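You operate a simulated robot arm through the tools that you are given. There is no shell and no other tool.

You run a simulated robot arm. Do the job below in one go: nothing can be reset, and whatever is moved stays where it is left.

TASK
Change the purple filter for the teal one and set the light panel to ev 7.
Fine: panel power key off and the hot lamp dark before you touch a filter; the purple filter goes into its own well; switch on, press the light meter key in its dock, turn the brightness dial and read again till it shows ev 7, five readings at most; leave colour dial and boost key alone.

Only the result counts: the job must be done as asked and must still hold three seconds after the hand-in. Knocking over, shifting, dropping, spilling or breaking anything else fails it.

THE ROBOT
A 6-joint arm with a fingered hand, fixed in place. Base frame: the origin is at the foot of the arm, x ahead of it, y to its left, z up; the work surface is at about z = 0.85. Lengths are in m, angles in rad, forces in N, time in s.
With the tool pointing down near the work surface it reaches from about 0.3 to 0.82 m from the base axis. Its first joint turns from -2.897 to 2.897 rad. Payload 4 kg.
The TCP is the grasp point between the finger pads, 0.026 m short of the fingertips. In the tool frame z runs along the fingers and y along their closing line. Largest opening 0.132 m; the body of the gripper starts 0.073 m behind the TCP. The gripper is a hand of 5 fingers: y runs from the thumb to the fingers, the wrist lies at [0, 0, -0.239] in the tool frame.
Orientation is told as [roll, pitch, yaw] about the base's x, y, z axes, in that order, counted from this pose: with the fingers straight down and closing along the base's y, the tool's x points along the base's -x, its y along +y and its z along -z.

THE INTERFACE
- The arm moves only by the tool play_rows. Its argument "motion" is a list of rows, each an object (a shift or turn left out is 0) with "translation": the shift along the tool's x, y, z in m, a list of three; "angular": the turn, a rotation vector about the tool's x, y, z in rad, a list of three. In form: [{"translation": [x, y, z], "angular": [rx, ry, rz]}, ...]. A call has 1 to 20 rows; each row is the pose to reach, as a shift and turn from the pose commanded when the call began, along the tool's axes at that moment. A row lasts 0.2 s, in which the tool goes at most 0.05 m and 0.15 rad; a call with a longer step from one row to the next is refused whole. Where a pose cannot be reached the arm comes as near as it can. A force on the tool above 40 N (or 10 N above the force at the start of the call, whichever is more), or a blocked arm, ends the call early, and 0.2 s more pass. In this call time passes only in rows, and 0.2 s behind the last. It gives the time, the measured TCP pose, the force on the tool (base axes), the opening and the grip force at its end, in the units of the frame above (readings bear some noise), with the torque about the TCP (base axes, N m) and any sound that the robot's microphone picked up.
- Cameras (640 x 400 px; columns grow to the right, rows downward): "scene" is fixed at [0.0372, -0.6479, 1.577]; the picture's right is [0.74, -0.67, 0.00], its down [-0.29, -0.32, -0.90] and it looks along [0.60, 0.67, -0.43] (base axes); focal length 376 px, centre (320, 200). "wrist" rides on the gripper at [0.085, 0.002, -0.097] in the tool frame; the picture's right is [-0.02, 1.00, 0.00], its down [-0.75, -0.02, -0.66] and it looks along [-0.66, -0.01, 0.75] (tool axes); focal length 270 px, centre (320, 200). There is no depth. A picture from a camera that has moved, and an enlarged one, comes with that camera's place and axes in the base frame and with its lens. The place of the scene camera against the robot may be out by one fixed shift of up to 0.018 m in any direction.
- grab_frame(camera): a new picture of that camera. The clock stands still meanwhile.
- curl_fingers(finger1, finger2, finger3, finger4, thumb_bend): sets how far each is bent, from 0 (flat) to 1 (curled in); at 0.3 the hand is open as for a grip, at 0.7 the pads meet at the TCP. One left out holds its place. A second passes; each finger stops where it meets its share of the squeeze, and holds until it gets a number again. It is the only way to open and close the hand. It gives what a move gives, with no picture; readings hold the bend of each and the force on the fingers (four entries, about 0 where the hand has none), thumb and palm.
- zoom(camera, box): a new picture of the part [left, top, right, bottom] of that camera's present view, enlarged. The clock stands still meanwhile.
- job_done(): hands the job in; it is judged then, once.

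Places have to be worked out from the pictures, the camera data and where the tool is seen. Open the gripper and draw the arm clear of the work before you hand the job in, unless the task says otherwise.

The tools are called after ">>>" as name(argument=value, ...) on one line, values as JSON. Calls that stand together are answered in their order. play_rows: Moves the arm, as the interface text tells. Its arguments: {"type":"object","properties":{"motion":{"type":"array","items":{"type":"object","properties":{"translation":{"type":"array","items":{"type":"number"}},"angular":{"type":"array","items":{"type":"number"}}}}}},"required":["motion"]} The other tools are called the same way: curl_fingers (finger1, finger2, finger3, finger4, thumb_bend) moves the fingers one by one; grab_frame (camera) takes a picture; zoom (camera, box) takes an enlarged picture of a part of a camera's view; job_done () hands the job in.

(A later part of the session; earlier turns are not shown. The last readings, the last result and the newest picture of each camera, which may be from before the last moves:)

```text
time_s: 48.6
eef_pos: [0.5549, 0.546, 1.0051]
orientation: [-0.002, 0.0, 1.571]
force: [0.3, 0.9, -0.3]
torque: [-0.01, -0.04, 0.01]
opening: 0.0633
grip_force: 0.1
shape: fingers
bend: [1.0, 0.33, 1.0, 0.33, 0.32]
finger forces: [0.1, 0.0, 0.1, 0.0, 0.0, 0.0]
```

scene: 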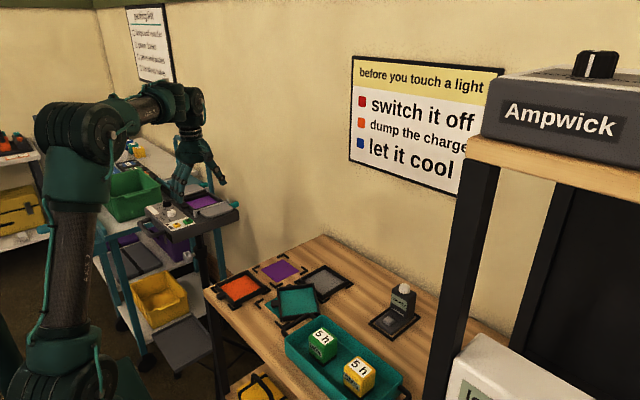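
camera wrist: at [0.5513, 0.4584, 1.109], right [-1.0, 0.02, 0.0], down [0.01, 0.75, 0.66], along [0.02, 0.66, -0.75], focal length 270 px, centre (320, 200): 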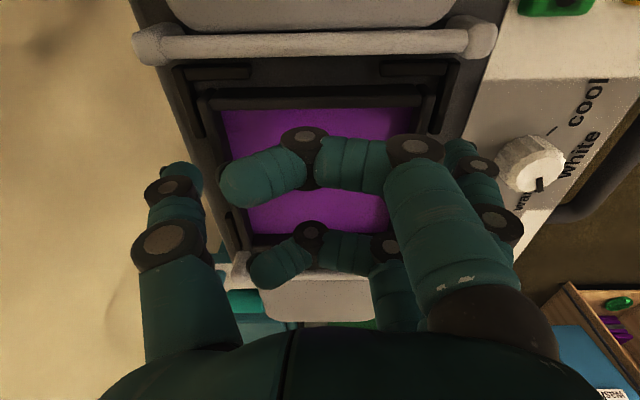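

No contact yet at TCP z ≈ 1.005 (tips ≈ 0.976). I continue millimetre by millimetre.

>>> play_rows(motion=[{"translation": [0, 0, 0.001]}])

>>> play_rows(motion=[{"translation": [0, 0, 0.001]}])

>>> play_rows(motion=[{"translation": [0, 0, 0.001]}])

>>> zoom(camera="scene", box=[180, 185, 230, 220])

```text
time_s: 49.0
eef_pos: [0.5544, 0.5458, 1.0034]
orientation: [-0.004, -0.001, 1.572]
force: [0.6, 0.3, -0.1]
torque: [-0.02, -0.02, -0.01]
opening: 0.0634
grip_force: 0.1
shape: fingers
bend: [1.0, 0.33, 1.0, 0.33, 0.32]
finger forces: [0.0, 0.0, 0.1, 0.0, 0.0, 0.0]
```

```text
time_s: 49.4
eef_pos: [0.5541, 0.5466, 1.0026]
orientation: [-0.003, -0.001, 1.571]
force: [-0.3, 0.5, 0.9]
torque: [0.02, 0.0, 0.0]
opening: 0.0636
grip_force: 0.0
shape: fingers
bend: [1.0, 0.33, 1.0, 0.33, 0.32]
finger forces: [0.0, 0.1, 0.1, 0.0, 0.0, 0.0]
```

```text
time_s: 49.8
eef_pos: [0.554, 0.5462, 1.002]
orientation: [-0.006, 0.001, 1.571]
force: [-0.1, 1.4, 0.5]
torque: [-0.01, 0.01, -0.02]
opening: 0.0635
grip_force: 0.1
shape: fingers
bend: [1.0, 0.33, 1.0, 0.33, 0.32]
finger forces: [0.0, 0.3, 0.0, 0.0, 0.1, 0.0]
```

```text
11.43 times, centred on (205, 202) of scene
camera zoom: at [0.0372, -0.6479, 1.577], right [0.74, -0.67, 0.0], down [-0.29, -0.32, -0.9], along [0.6, 0.67, -0.43], focal length 4291 px, centre (1634, 171)
```

zoom: 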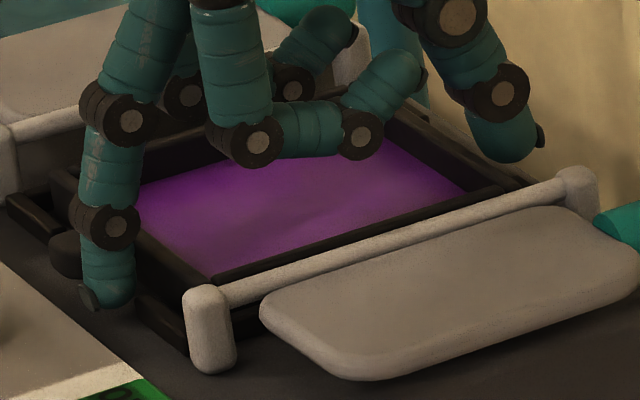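

Finger 2 shows a hint of contact (0.3 N). One more millimetre to confirm.

>>> play_rows(motion=[{"translation": [0, 0, 0.001]}])

```text
time_s: 50.2
eef_pos: [0.5542, 0.5466, 1.0004]
orientation: [-0.002, -0.001, 1.572]
force: [-0.1, 0.1, 1.0]
torque: [-0.02, 0.05, 0.0]
opening: 0.0633
grip_force: 0.1
shape: fingers
bend: [1.0, 0.33, 1.0, 0.33, 0.32]
finger forces: [0.0, 0.5, 0.0, 0.0, 0.1, 0.0]
```

Contact is just starting (0.5 N), so the tips are at the panel's level. I raise 2 mm and close fingers 2, 4 and the thumb onto the frame.

>>> play_rows(motion=[{"translation": [0, 0, -0.002]}])

>>> curl_fingers(finger2=0.38, finger4=0.38, thumb_bend=0.37)

>>> zoom(camera="scene", box=[180, 185, 230, 220])

```text
time_s: 50.6
eef_pos: [0.5532, 0.546, 1.0024]
orientation: [-0.005, 0.001, 1.571]
force: [-0.6, 0.7, 0.5]
torque: [0.02, -0.01, -0.01]
opening: 0.0633
grip_force: 0.0
shape: fingers
bend: [1.0, 0.33, 1.0, 0.33, 0.32]
finger forces: [0.0, 0.0, 0.0, 0.0, 0.0, 0.1]
```

```text
time_s: 51.6
eef_pos: [0.5525, 0.546, 1.0033]
orientation: [-0.003, 0.0, 1.572]
force: [-1.6, 1.0, 1.2]
torque: [0.02, 0.12, -0.09]
opening: 0.0607
grip_force: 1.9
shape: fingers
bend: [1.0, 0.35, 1.0, 0.37, 0.37]
finger forces: [0.0, 2.4, 0.0, 0.5, 0.4, 0.1]
```

```text
11.43 times, centred on (205, 202) of scene
camera zoom: at [0.0372, -0.6479, 1.577], right [0.74, -0.67, 0.0], down [-0.29, -0.32, -0.9], along [0.6, 0.67, -0.43], focal length 4291 px, centre (1634, 171)
```

zoom: 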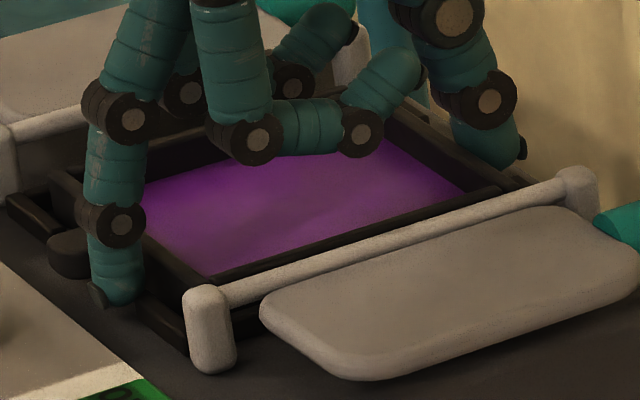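

Finger 2 is catching on the longer panel bracket (stopped at 0.35), so straddling both sides does not fit here. New grip: thumb on the far wall, finger 2 on the front wall beside the tab, finger 3 on the tab's end. I back off, open and lift clear first.

>>> curl_fingers(finger2=0.31, finger4=0.31, thumb_bend=0.31)

>>> play_rows(motion=[{"translation": [0, 0, -0.008]}, {"translation": [0, 0, -0.018]}, {"translation": [0, 0, -0.028]}])

>>> grab_frame(camera="wrist")

```text
time_s: 52.6
eef_pos: [0.5531, 0.5448, 1.0029]
orientation: [-0.003, 0.0, 1.571]
force: [-0.4, 0.4, -0.6]
torque: [-0.02, 0.0, 0.03]
opening: 0.0638
grip_force: 0.1
shape: fingers
bend: [1.0, 0.31, 1.0, 0.31, 0.31]
finger forces: [0.0, 0.0, 0.0, 0.0, 0.0, 0.0]
```

```text
time_s: 53.4
eef_pos: [0.5533, 0.5462, 1.0311]
orientation: [-0.003, -0.001, 1.57]
force: [0.3, -0.5, -0.1]
torque: [-0.02, 0.02, 0.03]
opening: 0.0639
grip_force: 0.0
shape: fingers
bend: [1.0, 0.31, 1.0, 0.31, 0.31]
finger forces: [0.0, 0.1, 0.0, 0.1, 0.0, 0.1]
```

```text
taken
camera wrist: at [0.5513, 0.4599, 1.1279], right [-1.0, 0.02, 0.0], down [0.01, 0.75, 0.66], along [0.02, 0.66, -0.75], focal length 270 px, centre (320, 200)
```

wrist: 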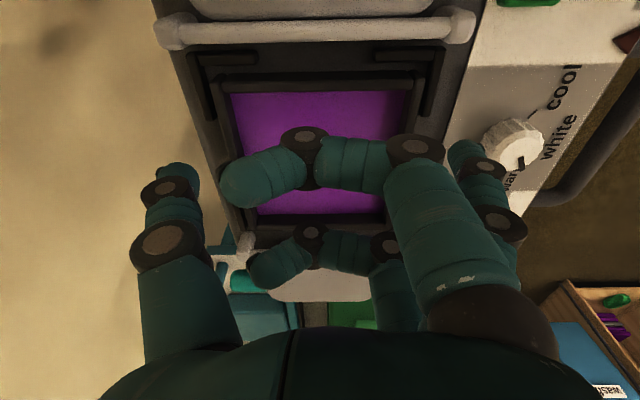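

I uncurl finger 3 to 0.22 and curl finger 4 away here, with the tips about 15 mm above the frame.

>>> curl_fingers(finger1=1.0, finger2=0.31, finger3=0.22, finger4=1.0, thumb_bend=0.31)

>>> zoom(camera="scene", box=[160, 160, 240, 220])

>>> grab_frame(camera="wrist")

```text
time_s: 54.4
eef_pos: [0.5537, 0.5459, 1.0303]
orientation: [-0.004, 0.001, 1.572]
force: [0.3, -0.4, 0.6]
torque: [-0.02, 0.0, 0.02]
opening: 0.0639
grip_force: 0.0
shape: fingers
bend: [1.0, 0.31, 0.22, 1.0, 0.31]
finger forces: [0.0, 0.0, 0.1, 0.0, 0.1, 0.0]
```

```text
6.67 times, centred on (200, 190) of scene
camera zoom: at [0.0372, -0.6479, 1.577], right [0.74, -0.67, 0.0], down [-0.29, -0.32, -0.9], along [0.6, 0.67, -0.43], focal length 2503 px, centre (1120, 267)
```

zoom: 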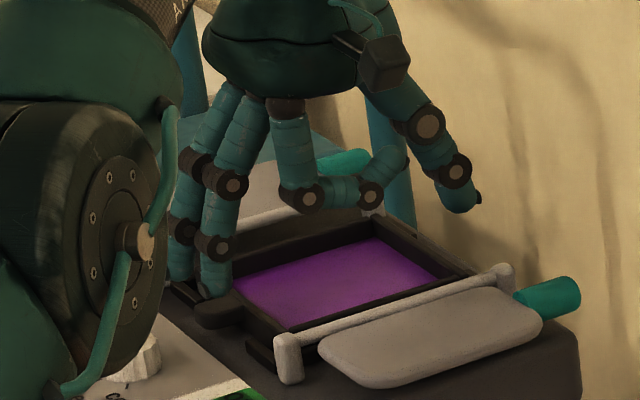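

```text
taken
camera wrist: at [0.5514, 0.4598, 1.128], right [-1.0, 0.02, 0.0], down [0.01, 0.75, 0.66], along [0.02, 0.66, -0.75], focal length 270 px, centre (320, 200)
```

wrist: 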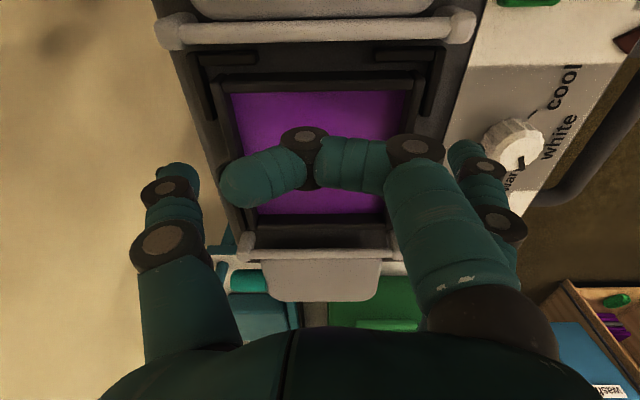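

Finger 3 is now out in front of the tab end. I shift 2.8 mm in +y and descend to about TCP z = 1.0045.

>>> play_rows(motion=[{"translation": [-0.0028, 0, 0.008]}, {"translation": [-0.0028, 0, 0.016]}, {"translation": [-0.0028, 0, 0.022]}, {"translation": [-0.0028, 0, 0.0255]}])

>>> zoom(camera="scene", box=[180, 180, 230, 220])

```text
time_s: 55.4
eef_pos: [0.5531, 0.5483, 1.0051]
orientation: [-0.004, 0.001, 1.57]
force: [0.1, -0.8, -0.5]
torque: [0.0, 0.0, 0.01]
opening: 0.0637
grip_force: 0.1
shape: fingers
bend: [1.0, 0.31, 0.22, 1.0, 0.31]
finger forces: [0.1, 0.1, 0.1, 0.0, 0.1, 0.0]
```

```text
10.00 times, centred on (205, 200) of scene
camera zoom: at [0.0372, -0.6479, 1.577], right [0.74, -0.67, 0.0], down [-0.29, -0.32, -0.9], along [0.6, 0.67, -0.43], focal length 3755 px, centre (1470, 200)
```

zoom: 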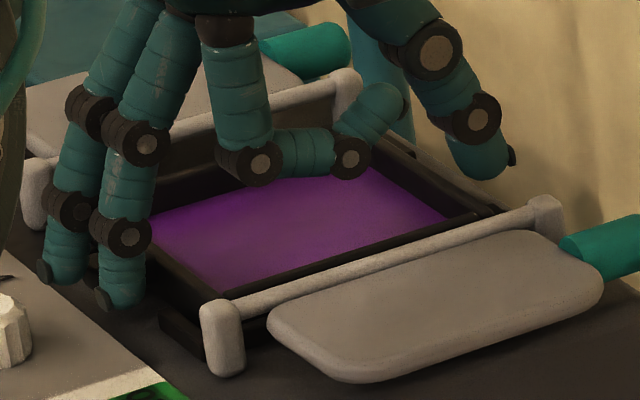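

Finger 2's tip is beside the tab and finger 3's tip in front of it. I lower 3 mm more, then close finger 2 alone and gently to see whether it reaches the front wall.

>>> play_rows(motion=[{"translation": [0, 0, 0.003]}])

>>> curl_fingers(finger2=0.39)

```text
time_s: 55.8
eef_pos: [0.553, 0.5476, 1.0031]
orientation: [-0.003, 0.0, 1.57]
force: [1.0, 0.1, 0.6]
torque: [0.01, 0.05, 0.01]
opening: 0.0638
grip_force: 0.1
shape: fingers
bend: [1.0, 0.31, 0.22, 1.0, 0.31]
finger forces: [0.0, 0.0, 0.3, 0.0, 0.0, 0.0]
```

```text
time_s: 56.8
eef_pos: [0.5544, 0.5484, 1.0034]
orientation: [-0.003, -0.001, 1.571]
force: [-0.6, 0.1, 0.2]
torque: [0.01, -0.01, -0.01]
opening: 0.0638
grip_force: 0.1
shape: fingers
bend: [1.0, 0.38, 0.22, 1.0, 0.31]
finger forces: [0.1, 0.2, 0.0, 0.0, 0.0, 0.1]
```

Finger 2 passed the bracket this time and reached about 0.38 with only a touch of force. Now I bring the thumb and finger 3 up to the frame.

>>> curl_fingers(finger3=0.29, thumb_bend=0.37)

>>> zoom(camera="scene", box=[180, 180, 230, 220])

```text
time_s: 57.8
eef_pos: [0.5543, 0.5493, 1.0012]
orientation: [-0.005, 0.001, 1.571]
force: [0.4, -0.5, 2.0]
torque: [-0.04, 0.02, 0.01]
opening: 0.0613
grip_force: 2.0
shape: fingers
bend: [1.0, 0.39, 0.25, 1.0, 0.36]
finger forces: [0.1, 0.1, 1.6, 0.1, 2.2, 0.0]
```

```text
10.00 times, centred on (205, 200) of scene
camera zoom: at [0.0372, -0.6479, 1.577], right [0.74, -0.67, 0.0], down [-0.29, -0.32, -0.9], along [0.6, 0.67, -0.43], focal length 3755 px, centre (1470, 200)
```

zoom: 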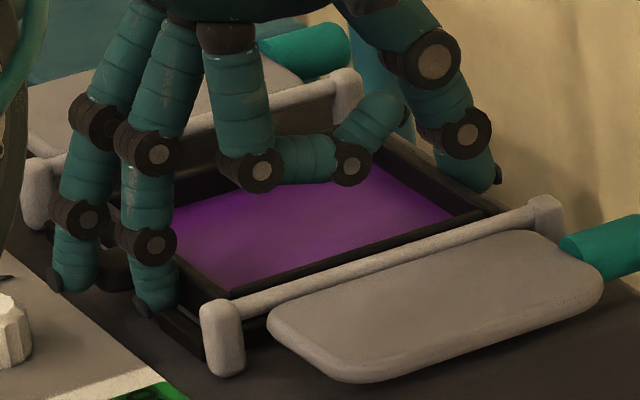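

All three are in contact: finger 3 on the tab end (1.6 N), thumb on the far wall (2.2 N), finger 2 at the front wall. I squeeze with all three.

>>> curl_fingers(finger2=0.5, finger3=0.38, thumb_bend=0.5)

>>> zoom(camera="scene", box=[180, 180, 230, 220])

```text
time_s: 58.8
eef_pos: [0.5527, 0.548, 1.0042]
orientation: [-0.003, -0.002, 1.572]
force: [0.6, 0.9, 4.3]
torque: [0.03, -0.12, 0.0]
opening: 0.0602
grip_force: 17.3
shape: fingers
bend: [1.0, 0.4, 0.26, 1.0, 0.43]
finger forces: [0.0, 8.3, 8.7, 0.0, 18.5, 0.0]
```

```text
10.00 times, centred on (205, 200) of scene
camera zoom: at [0.0372, -0.6479, 1.577], right [0.74, -0.67, 0.0], down [-0.29, -0.32, -0.9], along [0.6, 0.67, -0.43], focal length 3755 px, centre (1470, 200)
```

zoom: 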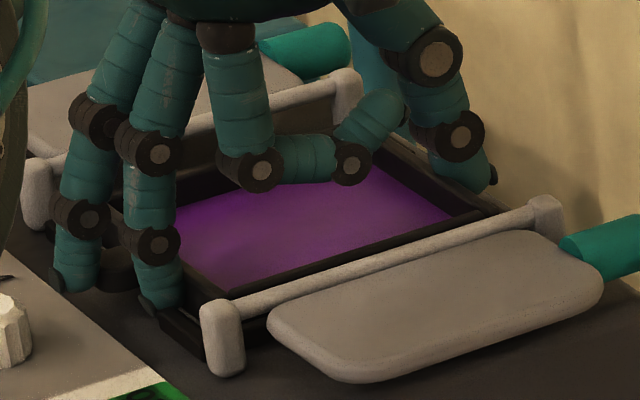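

A firm, balanced grip: 8.3 N, 8.7 N and 18.5 N. I test with a small 5 mm lift.

>>> play_rows(motion=[{"translation": [0, 0, -0.002]}, {"translation": [0, 0, -0.005]}])

>>> zoom(camera="scene", box=[180, 180, 230, 220])

```text
time_s: 59.4
eef_pos: [0.5536, 0.5484, 1.007]
orientation: [-0.004, 0.0, 1.571]
force: [0.4, -0.7, -1.5]
torque: [0.0, -0.03, -0.02]
opening: 0.0599
grip_force: 17.0
shape: fingers
bend: [1.0, 0.4, 0.26, 1.0, 0.43]
finger forces: [0.1, 8.7, 8.8, 0.1, 17.4, 0.0]
```

```text
10.00 times, centred on (205, 200) of scene
camera zoom: at [0.0372, -0.6479, 1.577], right [0.74, -0.67, 0.0], down [-0.29, -0.32, -0.9], along [0.6, 0.67, -0.43], focal length 3755 px, centre (1470, 200)
```

zoom: 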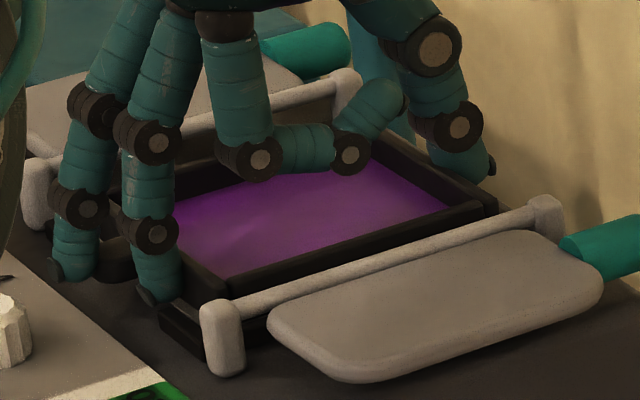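

The filter lifts level and steady (about 1.5–2 N weight). I lift it clear of the rails while easing inwards to stay within reach.

>>> play_rows(motion=[{"translation": [0, 0, -0.01]}, {"translation": [0, 0, -0.02]}, {"translation": [0, 0.006, -0.032]}, {"translation": [0, 0.018, -0.046]}, {"translation": [0, 0.034, -0.062]}, {"translation": [0, 0.05, -0.08]}])

>>> grab_frame(camera="wrist")

>>> zoom(camera="scene", box=[150, 130, 250, 220])

```text
time_s: 60.8
eef_pos: [0.5044, 0.5495, 1.0875]
orientation: [-0.002, 0.0, 1.572]
force: [-0.5, 0.6, -1.3]
torque: [-0.01, 0.0, -0.02]
opening: 0.0604
grip_force: 17.9
shape: fingers
bend: [1.0, 0.4, 0.26, 1.0, 0.43]
finger forces: [0.0, 8.8, 8.9, 0.0, 17.4, 0.0]
```

```text
taken
camera wrist: at [0.5017, 0.4635, 1.1836], right [-1.0, 0.02, 0.0], down [0.01, 0.75, 0.66], along [0.02, 0.66, -0.75], focal length 270 px, centre (320, 200)
```

wrist: 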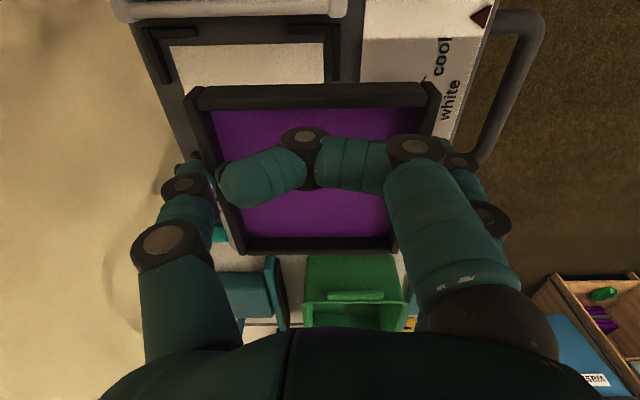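

```text
4.44 times, centred on (200, 175) of scene
camera zoom: at [0.0372, -0.6479, 1.577], right [0.74, -0.67, 0.0], down [-0.29, -0.32, -0.9], along [0.6, 0.67, -0.43], focal length 1669 px, centre (853, 311)
```

zoom: 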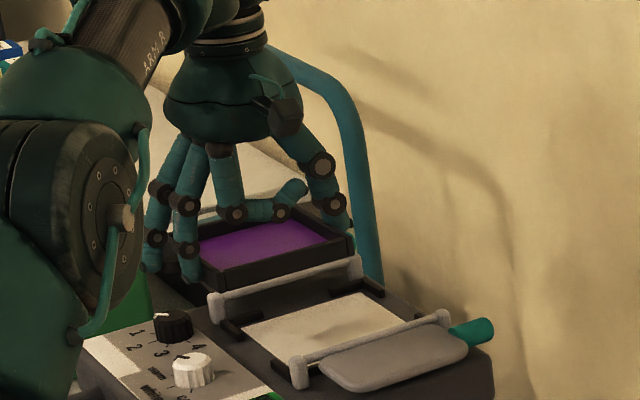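

The purple filter is held level, clear of the panel. I measure its place in the hand from an enlarged wrist view.

>>> zoom(camera="wrist", box=[160, 60, 480, 260])

```text
2.00 times, centred on (320, 160) of wrist
camera zoom: at [0.5017, 0.4635, 1.1836], right [-1.0, 0.02, 0.0], down [0.01, 0.75, 0.66], along [0.02, 0.66, -0.75], focal length 541 px, centre (320, 280)
```

zoom: 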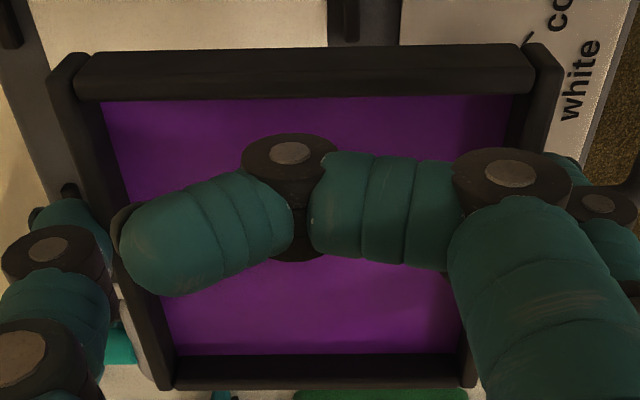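

The filter centre sits about (+0.003, +0.009) from the TCP. At the purple well finger 3 would foul the orange filter, so I want finger 4 outside the frame as a replacement contact; I set the filter back into the panel along the same path and regrip with finger 4 outside too.

>>> play_rows(motion=[{"translation": [0, -0.016, 0.018]}, {"translation": [0, -0.032, 0.034]}, {"translation": [0, -0.044, 0.048]}, {"translation": [0, -0.05, 0.06]}, {"translation": [0, -0.05, 0.07]}, {"translation": [0, -0.05, 0.077]}])

>>> zoom(camera="scene", box=[180, 180, 230, 220])

```text
time_s: 62.2
eef_pos: [0.5538, 0.5478, 1.0097]
orientation: [-0.004, -0.001, 1.571]
force: [0.4, 0.7, -0.5]
torque: [-0.02, -0.01, -0.01]
opening: 0.0604
grip_force: 17.0
shape: fingers
bend: [1.0, 0.4, 0.26, 1.0, 0.43]
finger forces: [0.0, 8.7, 8.9, 0.0, 17.3, 0.0]
```

```text
10.00 times, centred on (205, 200) of scene
camera zoom: at [0.0372, -0.6479, 1.577], right [0.74, -0.67, 0.0], down [-0.29, -0.32, -0.9], along [0.6, 0.67, -0.43], focal length 3755 px, centre (1470, 200)
```

zoom: 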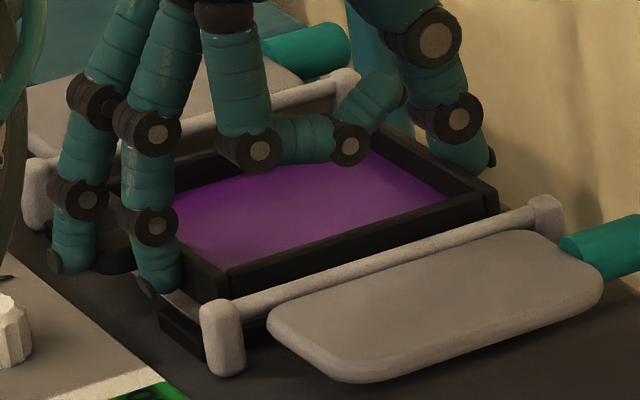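

The filter is back over its seat, within the brackets, about 7 mm high. I lower it slowly the last millimetres.

>>> play_rows(motion=[{"translation": [0, 0, 0.003]}])

>>> play_rows(motion=[{"translation": [0, 0, 0.002]}])

>>> play_rows(motion=[{"translation": [0, 0, 0.001]}])

>>> zoom(camera="scene", box=[180, 180, 230, 220])

```text
time_s: 62.6
eef_pos: [0.553, 0.5491, 1.008]
orientation: [-0.005, 0.0, 1.569]
force: [0.4, 0.0, -0.3]
torque: [-0.04, 0.0, 0.0]
opening: 0.0601
grip_force: 16.7
shape: fingers
bend: [1.0, 0.4, 0.26, 1.0, 0.43]
finger forces: [0.0, 8.8, 8.8, 0.1, 17.3, 0.0]
```

```text
time_s: 63.0
eef_pos: [0.5535, 0.5476, 1.0055]
orientation: [-0.001, -0.001, 1.571]
force: [-0.3, 0.2, -0.5]
torque: [0.02, -0.02, 0.0]
opening: 0.0603
grip_force: 16.8
shape: fingers
bend: [1.0, 0.4, 0.26, 1.0, 0.43]
finger forces: [0.0, 8.7, 8.8, 0.0, 17.3, 0.0]
```

```text
time_s: 63.4
eef_pos: [0.5525, 0.5487, 1.0049]
orientation: [-0.005, -0.001, 1.571]
force: [0.0, -0.3, 0.5]
torque: [-0.01, -0.02, 0.01]
opening: 0.0603
grip_force: 17.9
shape: fingers
bend: [1.0, 0.4, 0.26, 1.0, 0.43]
finger forces: [0.0, 8.7, 8.8, 0.0, 17.2, 0.0]
```

```text
10.00 times, centred on (205, 200) of scene
camera zoom: at [0.0372, -0.6479, 1.577], right [0.74, -0.67, 0.0], down [-0.29, -0.32, -0.9], along [0.6, 0.67, -0.43], focal length 3755 px, centre (1470, 200)
```

zoom: 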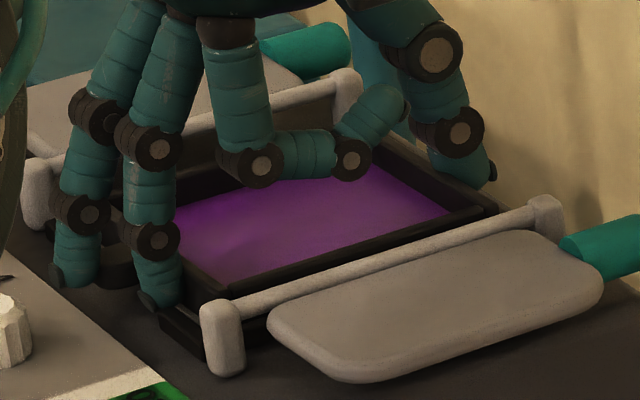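

Nearly seated. I continue in 1 mm steps until the force shows it resting.

>>> play_rows(motion=[{"translation": [0, 0, 0.001]}])

>>> play_rows(motion=[{"translation": [0, 0, 0.001]}])

```text
time_s: 63.8
eef_pos: [0.5539, 0.5493, 1.0031]
orientation: [-0.005, 0.001, 1.571]
force: [0.0, -0.4, -0.2]
torque: [0.01, 0.02, 0.03]
opening: 0.0605
grip_force: 17.4
shape: fingers
bend: [1.0, 0.4, 0.26, 1.0, 0.43]
finger forces: [0.0, 8.7, 9.0, 0.0, 17.3, 0.0]
```

```text
time_s: 64.2
eef_pos: [0.5533, 0.5491, 1.0037]
orientation: [-0.004, -0.001, 1.57]
force: [-0.3, 0.3, 2.9]
torque: [-0.01, -0.07, -0.01]
opening: 0.0603
grip_force: 18.0
shape: fingers
bend: [1.0, 0.4, 0.26, 1.0, 0.43]
finger forces: [0.1, 8.9, 9.3, 0.0, 18.0, 0.0]
```

Seated (2.9 N upward). I release all three and lift 28 mm straight up.

>>> curl_fingers(finger2=0.31, finger3=0.22, thumb_bend=0.31)

>>> play_rows(motion=[{"translation": [0, 0, -0.008]}, {"translation": [0, 0, -0.018]}, {"translation": [0, 0, -0.028]}])

>>> zoom(camera="scene", box=[170, 170, 240, 225])

```text
time_s: 65.2
eef_pos: [0.5535, 0.5486, 1.002]
orientation: [-0.004, 0.0, 1.57]
force: [0.0, -0.7, 0.9]
torque: [0.02, -0.02, -0.02]
opening: 0.0641
grip_force: 0.6
shape: fingers
bend: [1.0, 0.31, 0.21, 1.0, 0.31]
finger forces: [0.0, 0.0, 0.3, 0.1, 0.0, 0.0]
```

```text
time_s: 66.0
eef_pos: [0.5515, 0.5481, 1.0302]
orientation: [-0.003, 0.0, 1.571]
force: [-0.4, -0.2, 0.9]
torque: [-0.02, 0.04, 0.02]
opening: 0.064
grip_force: 0.0
shape: fingers
bend: [1.0, 0.31, 0.22, 1.0, 0.31]
finger forces: [0.0, 0.1, 0.1, 0.0, 0.1, 0.0]
```

```text
7.27 times, centred on (205, 198) of scene
camera zoom: at [0.0372, -0.6479, 1.577], right [0.74, -0.67, 0.0], down [-0.29, -0.32, -0.9], along [0.6, 0.67, -0.43], focal length 2731 px, centre (1156, 218)
```

zoom: 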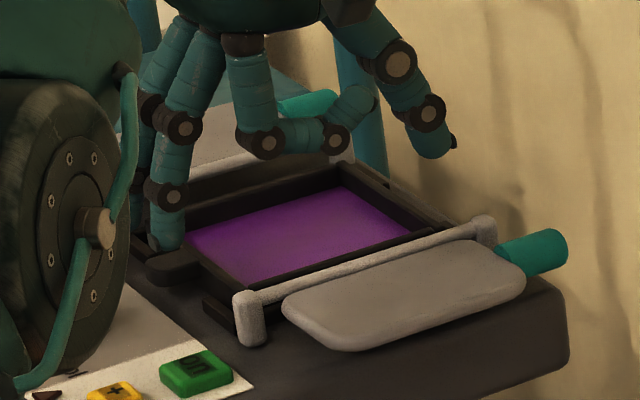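

The filter is seated again. I uncurl finger 4 to 0.22 up here.

>>> curl_fingers(finger4=0.22)

>>> play_rows(motion=[{"translation": [0, 0, 0.01]}, {"translation": [0, 0, 0.019]}, {"translation": [0, 0, 0.025]}, {"translation": [0, 0, 0.0275]}])

>>> zoom(camera="scene", box=[170, 170, 240, 225])

```text
time_s: 67.0
eef_pos: [0.5536, 0.5497, 1.0314]
orientation: [-0.003, -0.001, 1.571]
force: [-0.1, 0.1, 0.3]
torque: [-0.04, 0.03, 0.01]
opening: 0.0637
grip_force: 0.1
shape: fingers
bend: [1.0, 0.31, 0.22, 0.22, 0.31]
finger forces: [0.0, 0.1, 0.1, 0.0, 0.0, 0.0]
```

```text
time_s: 68.0
eef_pos: [0.5541, 0.5485, 1.0035]
orientation: [-0.003, 0.0, 1.571]
force: [0.0, -0.3, 0.8]
torque: [0.0, 0.05, 0.03]
opening: 0.0637
grip_force: 0.7
shape: fingers
bend: [1.0, 0.31, 0.22, 0.22, 0.31]
finger forces: [0.0, 0.1, 0.4, 0.0, 0.0, 0.0]
```

```text
7.27 times, centred on (205, 198) of scene
camera zoom: at [0.0372, -0.6479, 1.577], right [0.74, -0.67, 0.0], down [-0.29, -0.32, -0.9], along [0.6, 0.67, -0.43], focal length 2731 px, centre (1156, 218)
```

zoom: 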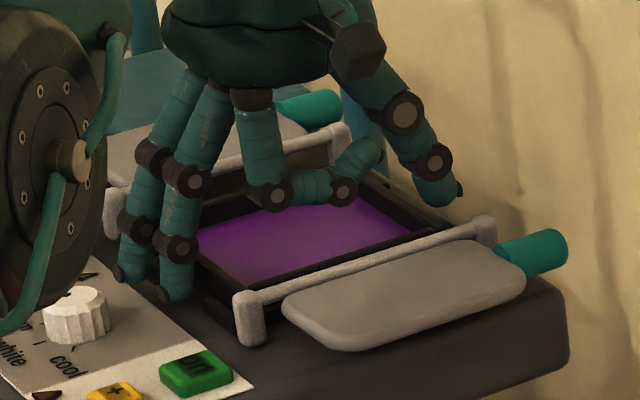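

Fingers are in place again. I close finger 2, 3 and thumb in two stages as before.

>>> curl_fingers(finger2=0.39, finger3=0.26, thumb_bend=0.37)

>>> curl_fingers(finger2=0.5, finger3=0.38, thumb_bend=0.5)

```text
time_s: 69.0
eef_pos: [0.5531, 0.5498, 1.0034]
orientation: [-0.003, 0.0, 1.571]
force: [0.6, 0.2, 0.9]
torque: [-0.02, -0.05, 0.02]
opening: 0.0608
grip_force: 1.5
shape: fingers
bend: [1.0, 0.39, 0.24, 0.22, 0.36]
finger forces: [0.0, 0.1, 1.0, 0.0, 1.7, 0.0]
```

```text
time_s: 70.0
eef_pos: [0.554, 0.5492, 1.004]
orientation: [-0.004, 0.001, 1.571]
force: [1.5, 0.8, 5.0]
torque: [0.06, -0.12, -0.01]
opening: 0.0602
grip_force: 17.6
shape: fingers
bend: [1.0, 0.4, 0.26, 0.22, 0.43]
finger forces: [0.1, 8.0, 8.3, 0.0, 18.3, 0.0]
```

Gripped again. I lift 20 mm, then close finger 4 onto the front wall in the air.

>>> play_rows(motion=[{"translation": [0, 0, -0.003]}, {"translation": [0, 0, -0.01]}, {"translation": [0, 0, -0.02]}])

>>> curl_fingers(finger4=0.5)

>>> zoom(camera="scene", box=[170, 170, 240, 225])

>>> grab_frame(camera="wrist")

```text
time_s: 70.8
eef_pos: [0.5535, 0.5489, 1.0216]
orientation: [0.0, 0.001, 1.57]
force: [0.3, 0.2, -0.6]
torque: [-0.02, 0.0, -0.01]
opening: 0.06
grip_force: 17.3
shape: fingers
bend: [1.0, 0.4, 0.26, 0.22, 0.43]
finger forces: [0.0, 8.6, 8.4, 0.0, 17.0, 0.0]
```

```text
time_s: 71.8
eef_pos: [0.5537, 0.5495, 1.0218]
orientation: [-0.002, -0.001, 1.571]
force: [0.4, -0.3, -1.0]
torque: [-0.02, -0.02, -0.02]
opening: 0.061
grip_force: 20.9
shape: fingers
bend: [1.0, 0.41, 0.28, 0.41, 0.43]
finger forces: [0.1, 6.7, 7.1, 6.5, 20.1, 0.0]
```

```text
7.27 times, centred on (205, 198) of scene
camera zoom: at [0.0372, -0.6479, 1.577], right [0.74, -0.67, 0.0], down [-0.29, -0.32, -0.9], along [0.6, 0.67, -0.43], focal length 2731 px, centre (1156, 218)
```

zoom: 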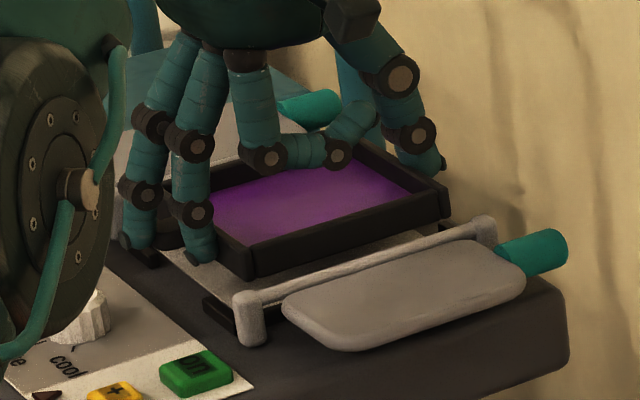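

```text
taken
camera wrist: at [0.5512, 0.463, 1.1196], right [-1.0, 0.02, 0.0], down [0.01, 0.75, 0.66], along [0.02, 0.66, -0.75], focal length 270 px, centre (320, 200)
```

wrist: 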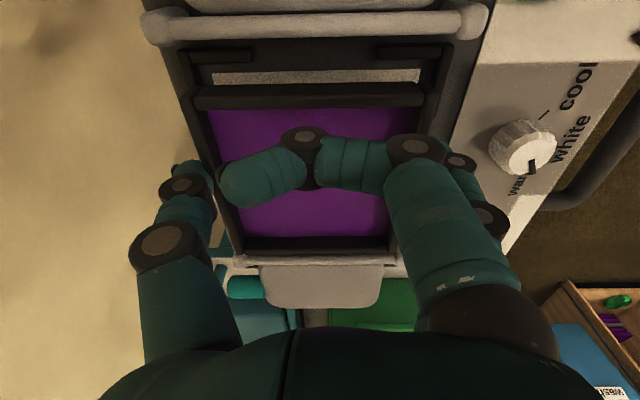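

Four contacts now hold it (6.7, 7.1, 6.5 and thumb 20 N). I carry it up and over to above the purple well.

>>> play_rows(motion=[{"translation": [0, 0.006, -0.012]}, {"translation": [0, 0.018, -0.026]}, {"translation": [0, 0.034, -0.042]}, {"translation": [0, 0.05, -0.06]}, {"translation": [0.0421, 0.0373, -0.06]}, {"translation": [0.0842, 0.0247, -0.06]}, {"translation": [0.1263, 0.012, -0.06]}, {"translation": [0.1684, -0.0007, -0.06]}, {"translation": [0.2105, -0.0133, -0.06]}, {"translation": [0.2526, -0.026, -0.06]}, {"translation": [0.2947, -0.0387, -0.06]}, {"translation": [0.3368, -0.0513, -0.06]}, {"translation": [0.379, -0.064, -0.06]}])

>>> play_rows(motion=[{"translation": [0, 0, 0.04]}, {"translation": [0, 0, 0.08]}, {"translation": [0, 0, 0.12]}, {"translation": [0, 0, 0.15]}])

>>> grab_frame(camera="wrist")

>>> zoom(camera="scene", box=[220, 200, 340, 300])

```text
time_s: 74.6
eef_pos: [0.6232, 0.1717, 1.0925]
orientation: [0.0, -0.001, 1.57]
force: [-0.9, 1.0, -1.0]
torque: [0.0, -0.05, -0.01]
opening: 0.0608
grip_force: 19.8
shape: fingers
bend: [1.0, 0.41, 0.28, 0.41, 0.43]
finger forces: [0.0, 6.6, 7.1, 6.5, 19.7, 0.0]
out of reach, approached as far as the arm can: row 11, 12, 13
```

```text
time_s: 75.6
eef_pos: [0.693, 0.1934, 0.9786]
orientation: [0.003, 0.002, 1.572]
force: [-0.3, -0.3, 0.1]
torque: [-0.01, -0.01, -0.01]
opening: 0.061
grip_force: 20.1
shape: fingers
bend: [1.0, 0.41, 0.28, 0.41, 0.43]
finger forces: [0.0, 6.6, 7.0, 6.5, 19.7, 0.0]
out of reach, approached as far as the arm can: row 1, 2, 3, 4
```

```text
taken
camera wrist: at [0.6912, 0.1077, 1.0763], right [-1.0, 0.02, 0.0], down [0.02, 0.75, 0.66], along [0.01, 0.66, -0.75], focal length 270 px, centre (320, 200)
```

wrist: 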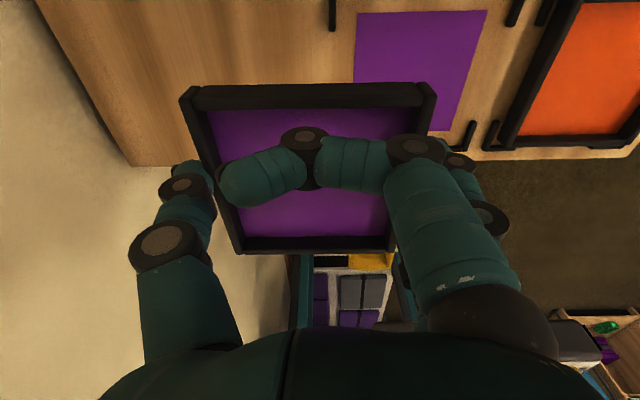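

```text
4.00 times, centred on (280, 250) of scene
camera zoom: at [0.0372, -0.6479, 1.577], right [0.74, -0.67, 0.0], down [-0.29, -0.32, -0.9], along [0.6, 0.67, -0.43], focal length 1502 px, centre (480, 0)
```

zoom: 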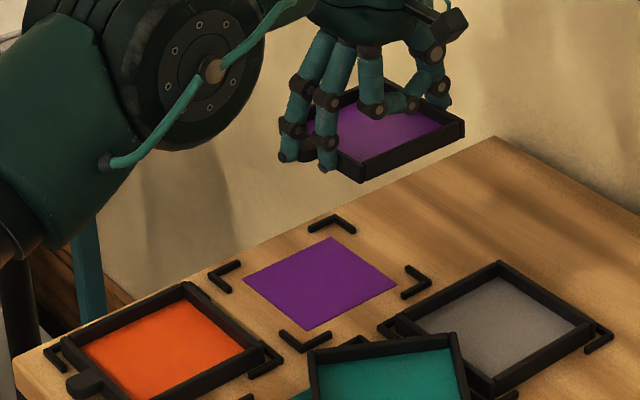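

The arm reports it cannot reach, and has drifted to (0.693, 0.193, 0.979) while still holding the filter well. I look at the whole scene to understand the arm's posture.

>>> grab_frame(camera="scene")

```text
taken
```

scene: 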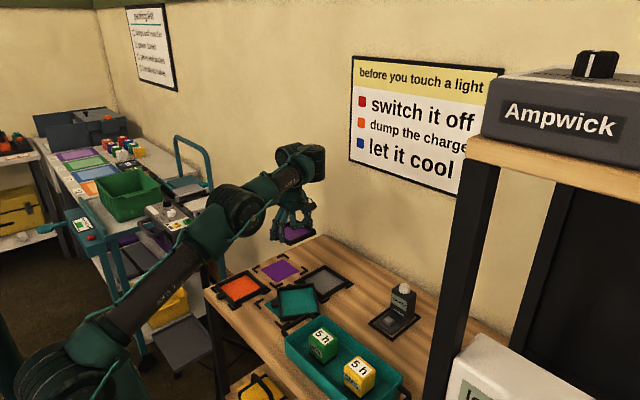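

The arm looks almost straight, so it may have slipped into an awkward elbow posture while stretched at the panel. I try a small move up and back towards the base, well clear of everything, to see how it responds.

>>> play_rows(motion=[{"translation": [0, 0, -0.03]}, {"translation": [0, 0.015, -0.06]}])

>>> grab_frame(camera="scene")

```text
time_s: 76.2
eef_pos: [0.6778, 0.1933, 1.037]
orientation: [-0.002, 0.002, 1.569]
force: [0.5, 0.6, -1.3]
torque: [0.02, 0.02, -0.02]
opening: 0.0608
grip_force: 20.0
shape: fingers
bend: [1.0, 0.41, 0.28, 0.41, 0.43]
finger forces: [0.1, 6.4, 7.1, 6.4, 19.6, 0.0]
```

```text
taken
```

scene: 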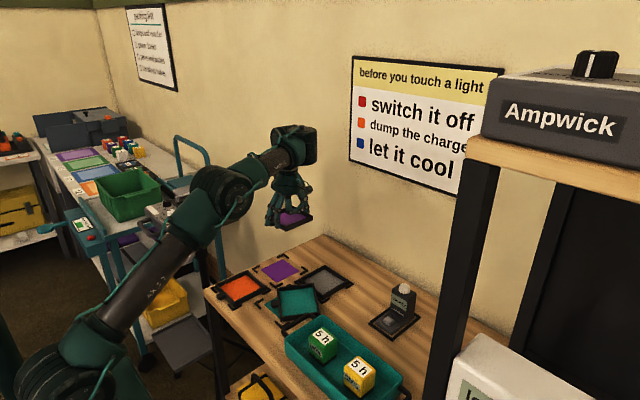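

The arm followed this move fine. I test whether it can flex further by moving up and inwards to about (0.58, 0.165, 1.15).

>>> play_rows(motion=[{"translation": [0.0075, 0.02, -0.03]}, {"translation": [0.015, 0.045, -0.06]}, {"translation": [0.0225, 0.07, -0.09]}, {"translation": [0.03, 0.1, -0.115]}])

>>> grab_frame(camera="scene")

```text
time_s: 77.2
eef_pos: [0.5777, 0.1626, 1.1517]
orientation: [-0.001, 0.0, 1.571]
force: [-0.8, -0.3, -1.1]
torque: [-0.03, 0.02, 0.0]
opening: 0.0609
grip_force: 19.9
shape: fingers
bend: [1.0, 0.41, 0.28, 0.41, 0.43]
finger forces: [0.1, 6.5, 7.1, 6.5, 19.7, 0.0]
```

```text
taken
```

scene: 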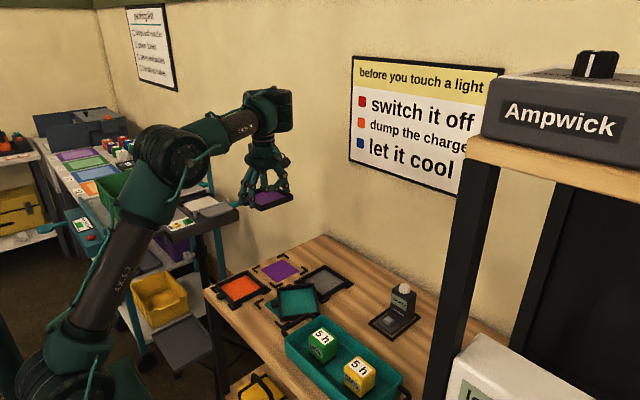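

It reached that pose. I flex further inwards to about (0.50, 0.14, 1.12) before going down to the well.

>>> play_rows(motion=[{"translation": [0.007, 0.026, 0.01]}, {"translation": [0.014, 0.052, 0.02]}, {"translation": [0.021, 0.078, 0.03]}])

>>> grab_frame(camera="scene")

```text
time_s: 78.0
eef_pos: [0.5425, 0.1526, 1.1652]
orientation: [0.002, 0.002, 1.571]
force: [0.4, 0.2, -0.7]
torque: [0.01, 0.0, 0.02]
opening: 0.0607
grip_force: 19.9
shape: fingers
bend: [1.0, 0.41, 0.28, 0.41, 0.43]
finger forces: [0.1, 6.5, 7.2, 6.3, 19.5, 0.1]
out of reach, approached as far as the arm can: row 1, 2, 3
```

```text
taken
```

scene: 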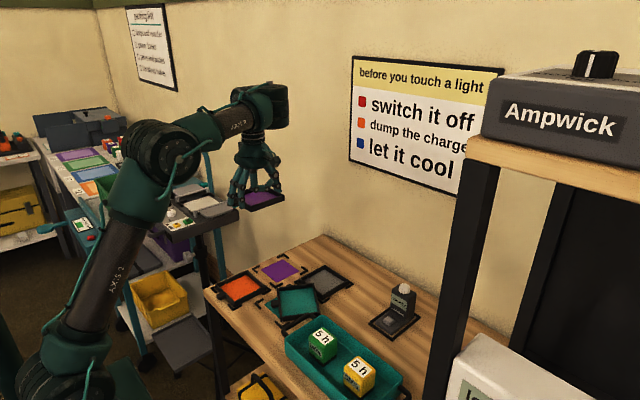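

The pattern shows the arm is now elbow-down (forearm sloping up at its wrist limit), flipped while lifting at full stretch. To flip back I go out to full stretch over the free gap between bench and panel, sweep downward there, and pull in; first I move out towards that gap.

>>> play_rows(motion=[{"translation": [-0.0295, -0.0235, 0.023]}, {"translation": [-0.059, -0.047, 0.046]}, {"translation": [-0.0885, -0.0705, 0.069]}, {"translation": [-0.118, -0.094, 0.092]}, {"translation": [-0.1474, -0.1175, 0.115]}])

>>> grab_frame(camera="scene")

>>> grab_frame(camera="wrist")

```text
time_s: 79.2
eef_pos: [0.6607, 0.2997, 1.0502]
orientation: [-0.003, -0.001, 1.571]
force: [-0.8, -0.9, -1.0]
torque: [-0.03, 0.01, 0.03]
opening: 0.0607
grip_force: 20.1
shape: fingers
bend: [1.0, 0.41, 0.28, 0.41, 0.43]
finger forces: [0.0, 6.5, 7.1, 6.4, 19.6, 0.0]
```

```text
taken
```

scene: 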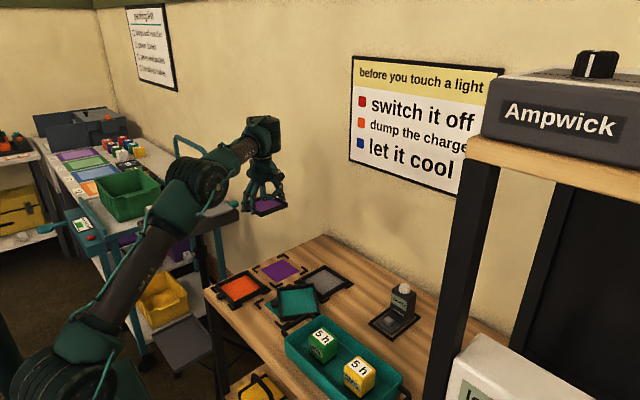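

```text
taken
camera wrist: at [0.6585, 0.2139, 1.1466], right [-1.0, 0.02, 0.0], down [0.01, 0.75, 0.66], along [0.02, 0.66, -0.75], focal length 270 px, centre (320, 200)
```

wrist: 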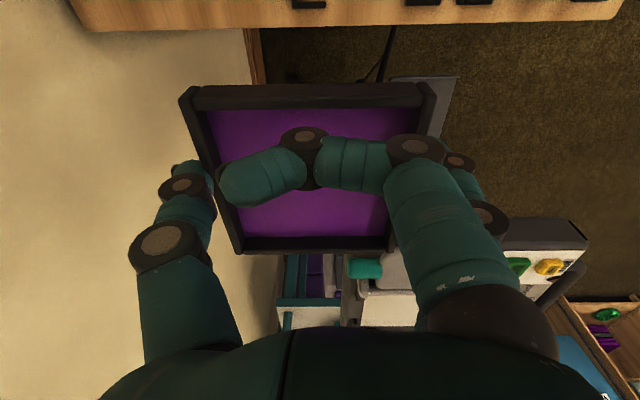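

It follows freely here, and the wall is about x = 0.93, so there is room. I stretch out to (0.75, 0.345, 1.0), then sweep down to z = 0.93 at the reach limit.

>>> play_rows(motion=[{"translation": [-0.015, -0.03, 0.017]}, {"translation": [-0.03, -0.06, 0.034]}, {"translation": [-0.045, -0.089, 0.05]}, {"translation": [-0.05, -0.095, 0.075]}, {"translation": [-0.05, -0.095, 0.1]}, {"translation": [-0.05, -0.095, 0.125]}])

>>> grab_frame(camera="scene")

```text
time_s: 80.6
eef_pos: [0.7377, 0.344, 0.9273]
orientation: [-0.004, -0.001, 1.572]
force: [-0.2, -0.7, -0.9]
torque: [0.02, -0.01, 0.01]
opening: 0.0608
grip_force: 19.1
shape: fingers
bend: [1.0, 0.41, 0.28, 0.41, 0.43]
finger forces: [0.1, 6.5, 7.0, 6.3, 19.3, 0.0]
out of reach, approached as far as the arm can: row 2, 3, 4, 5, 6
```

```text
taken
```

scene: 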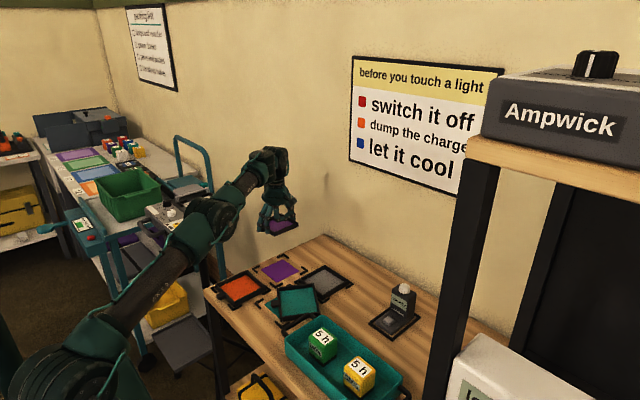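

The arm is at full stretch here. Now I pull inwards at this height and see which way the elbow bends.

>>> play_rows(motion=[{"translation": [0.006, 0.013, 0.01]}, {"translation": [0.02, 0.04, 0.01]}, {"translation": [0.035, 0.07, 0.005]}, {"translation": [0.045, 0.1, -0.01]}])

>>> grab_frame(camera="scene")

```text
time_s: 81.6
eef_pos: [0.6373, 0.2992, 0.9385]
orientation: [-0.005, 0.001, 1.572]
force: [0.0, 0.3, -1.6]
torque: [-0.02, -0.03, 0.01]
opening: 0.0606
grip_force: 18.8
shape: fingers
bend: [1.0, 0.41, 0.28, 0.41, 0.43]
finger forces: [0.0, 6.2, 6.8, 6.3, 18.8, 0.0]
```

```text
taken
```

scene: 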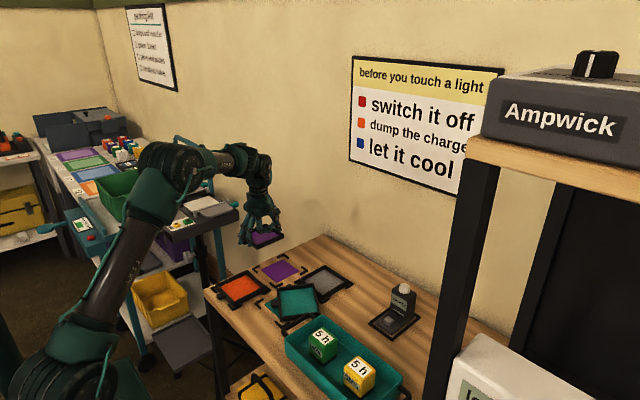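

The elbow is up again and the arm moves freely. I move to hover above the purple well at about z = 0.945.

>>> play_rows(motion=[{"translation": [0.043, 0.0065, -0.005]}, {"translation": [0.086, 0.013, -0.008]}, {"translation": [0.1295, 0.0196, -0.008]}])

>>> grab_frame(camera="wrist")

>>> zoom(camera="wrist", box=[140, 0, 500, 200])

>>> zoom(camera="scene", box=[220, 210, 340, 300])

```text
time_s: 82.4
eef_pos: [0.6187, 0.171, 0.947]
orientation: [-0.003, 0.0, 1.573]
force: [1.1, 1.0, -0.3]
torque: [-0.01, 0.04, 0.03]
opening: 0.0608
grip_force: 18.9
shape: fingers
bend: [1.0, 0.41, 0.29, 0.41, 0.43]
finger forces: [0.0, 6.3, 6.7, 6.1, 18.8, 0.0]
```

```text
taken
camera wrist: at [0.6165, 0.0835, 1.0435], right [-1.0, 0.02, 0.0], down [0.01, 0.75, 0.66], along [0.02, 0.66, -0.75], focal length 270 px, centre (320, 200)
```

wrist: 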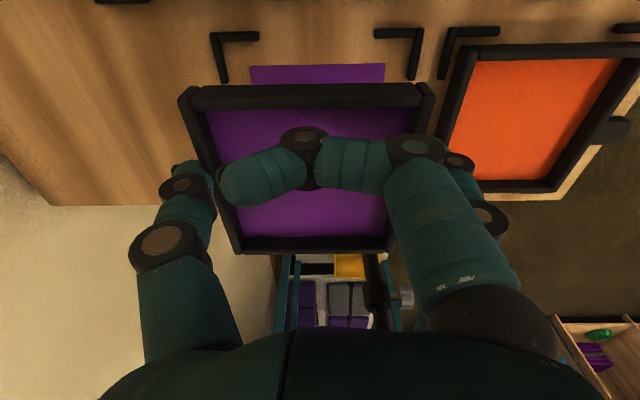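

```text
1.78 times, centred on (320, 100) of wrist
camera zoom: at [0.6165, 0.0835, 1.0435], right [-1.0, 0.02, 0.0], down [0.01, 0.75, 0.66], along [0.02, 0.66, -0.75], focal length 480 px, centre (320, 378)
```

zoom: 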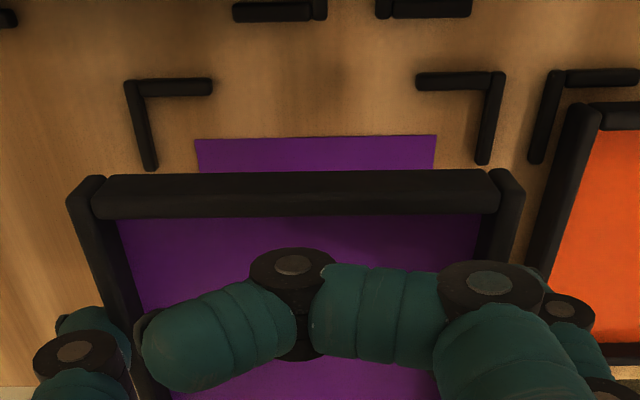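

```text
4.44 times, centred on (280, 255) of scene
camera zoom: at [0.0372, -0.6479, 1.577], right [0.74, -0.67, 0.0], down [-0.29, -0.32, -0.9], along [0.6, 0.67, -0.43], focal length 1669 px, centre (498, -44)
```

zoom: 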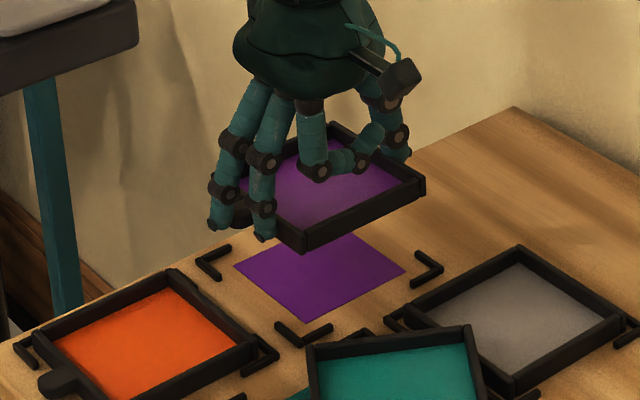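

By this picture the filter centre is about 3.5 mm too far in +x relative to the well. I correct that, descend to z ≈ 0.917, and there open finger 3 (the one that would foul the orange filter).

>>> play_rows(motion=[{"translation": [0.0005, 0.0025, 0.015]}, {"translation": [0.0005, 0.0025, 0.03]}])

>>> curl_fingers(finger3=0.15)

>>> zoom(camera="wrist", box=[140, 0, 500, 200])

>>> zoom(camera="scene", box=[220, 220, 340, 300])

```text
time_s: 83.0
eef_pos: [0.6162, 0.1693, 0.9171]
orientation: [-0.005, 0.001, 1.57]
force: [1.0, -0.6, -0.3]
torque: [-0.03, -0.03, 0.0]
opening: 0.0609
grip_force: 18.8
shape: fingers
bend: [1.0, 0.41, 0.29, 0.41, 0.43]
finger forces: [0.0, 6.3, 6.8, 6.1, 18.6, 0.0]
```

```text
time_s: 84.0
eef_pos: [0.6157, 0.1687, 0.9165]
orientation: [-0.004, 0.001, 1.572]
force: [0.3, -0.2, -0.7]
torque: [-0.02, -0.01, -0.02]
opening: 0.06
grip_force: 16.3
shape: fingers
bend: [1.0, 0.41, 0.15, 0.41, 0.43]
finger forces: [0.0, 8.1, 0.0, 8.0, 15.7, 0.0]
```

```text
1.78 times, centred on (320, 100) of wrist
camera zoom: at [0.614, 0.0829, 1.0133], right [-1.0, 0.02, 0.0], down [0.01, 0.75, 0.66], along [0.02, 0.66, -0.75], focal length 480 px, centre (320, 378)
```

zoom: 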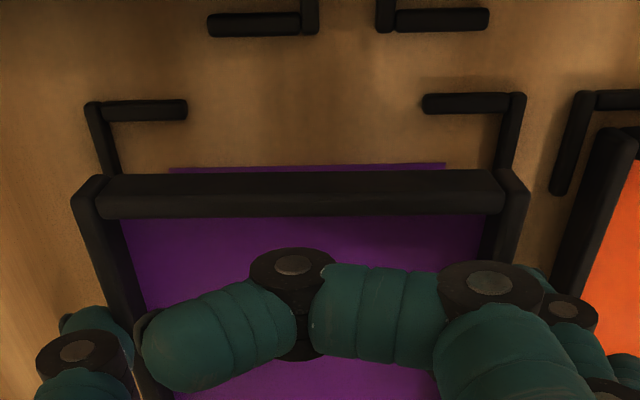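

```text
5.00 times, centred on (280, 260) of scene
camera zoom: at [0.0372, -0.6479, 1.577], right [0.74, -0.67, 0.0], down [-0.29, -0.32, -0.9], along [0.6, 0.67, -0.43], focal length 1878 px, centre (520, -100)
```

zoom: 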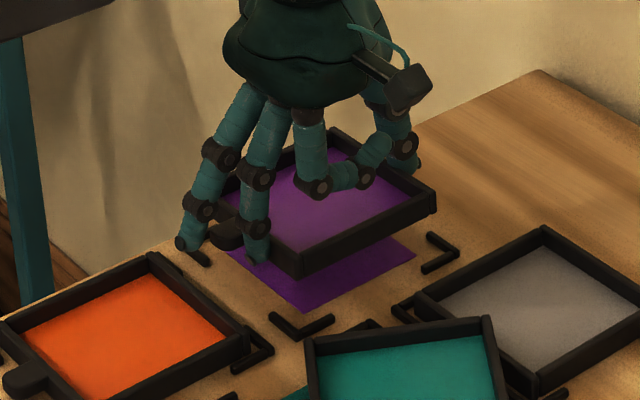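

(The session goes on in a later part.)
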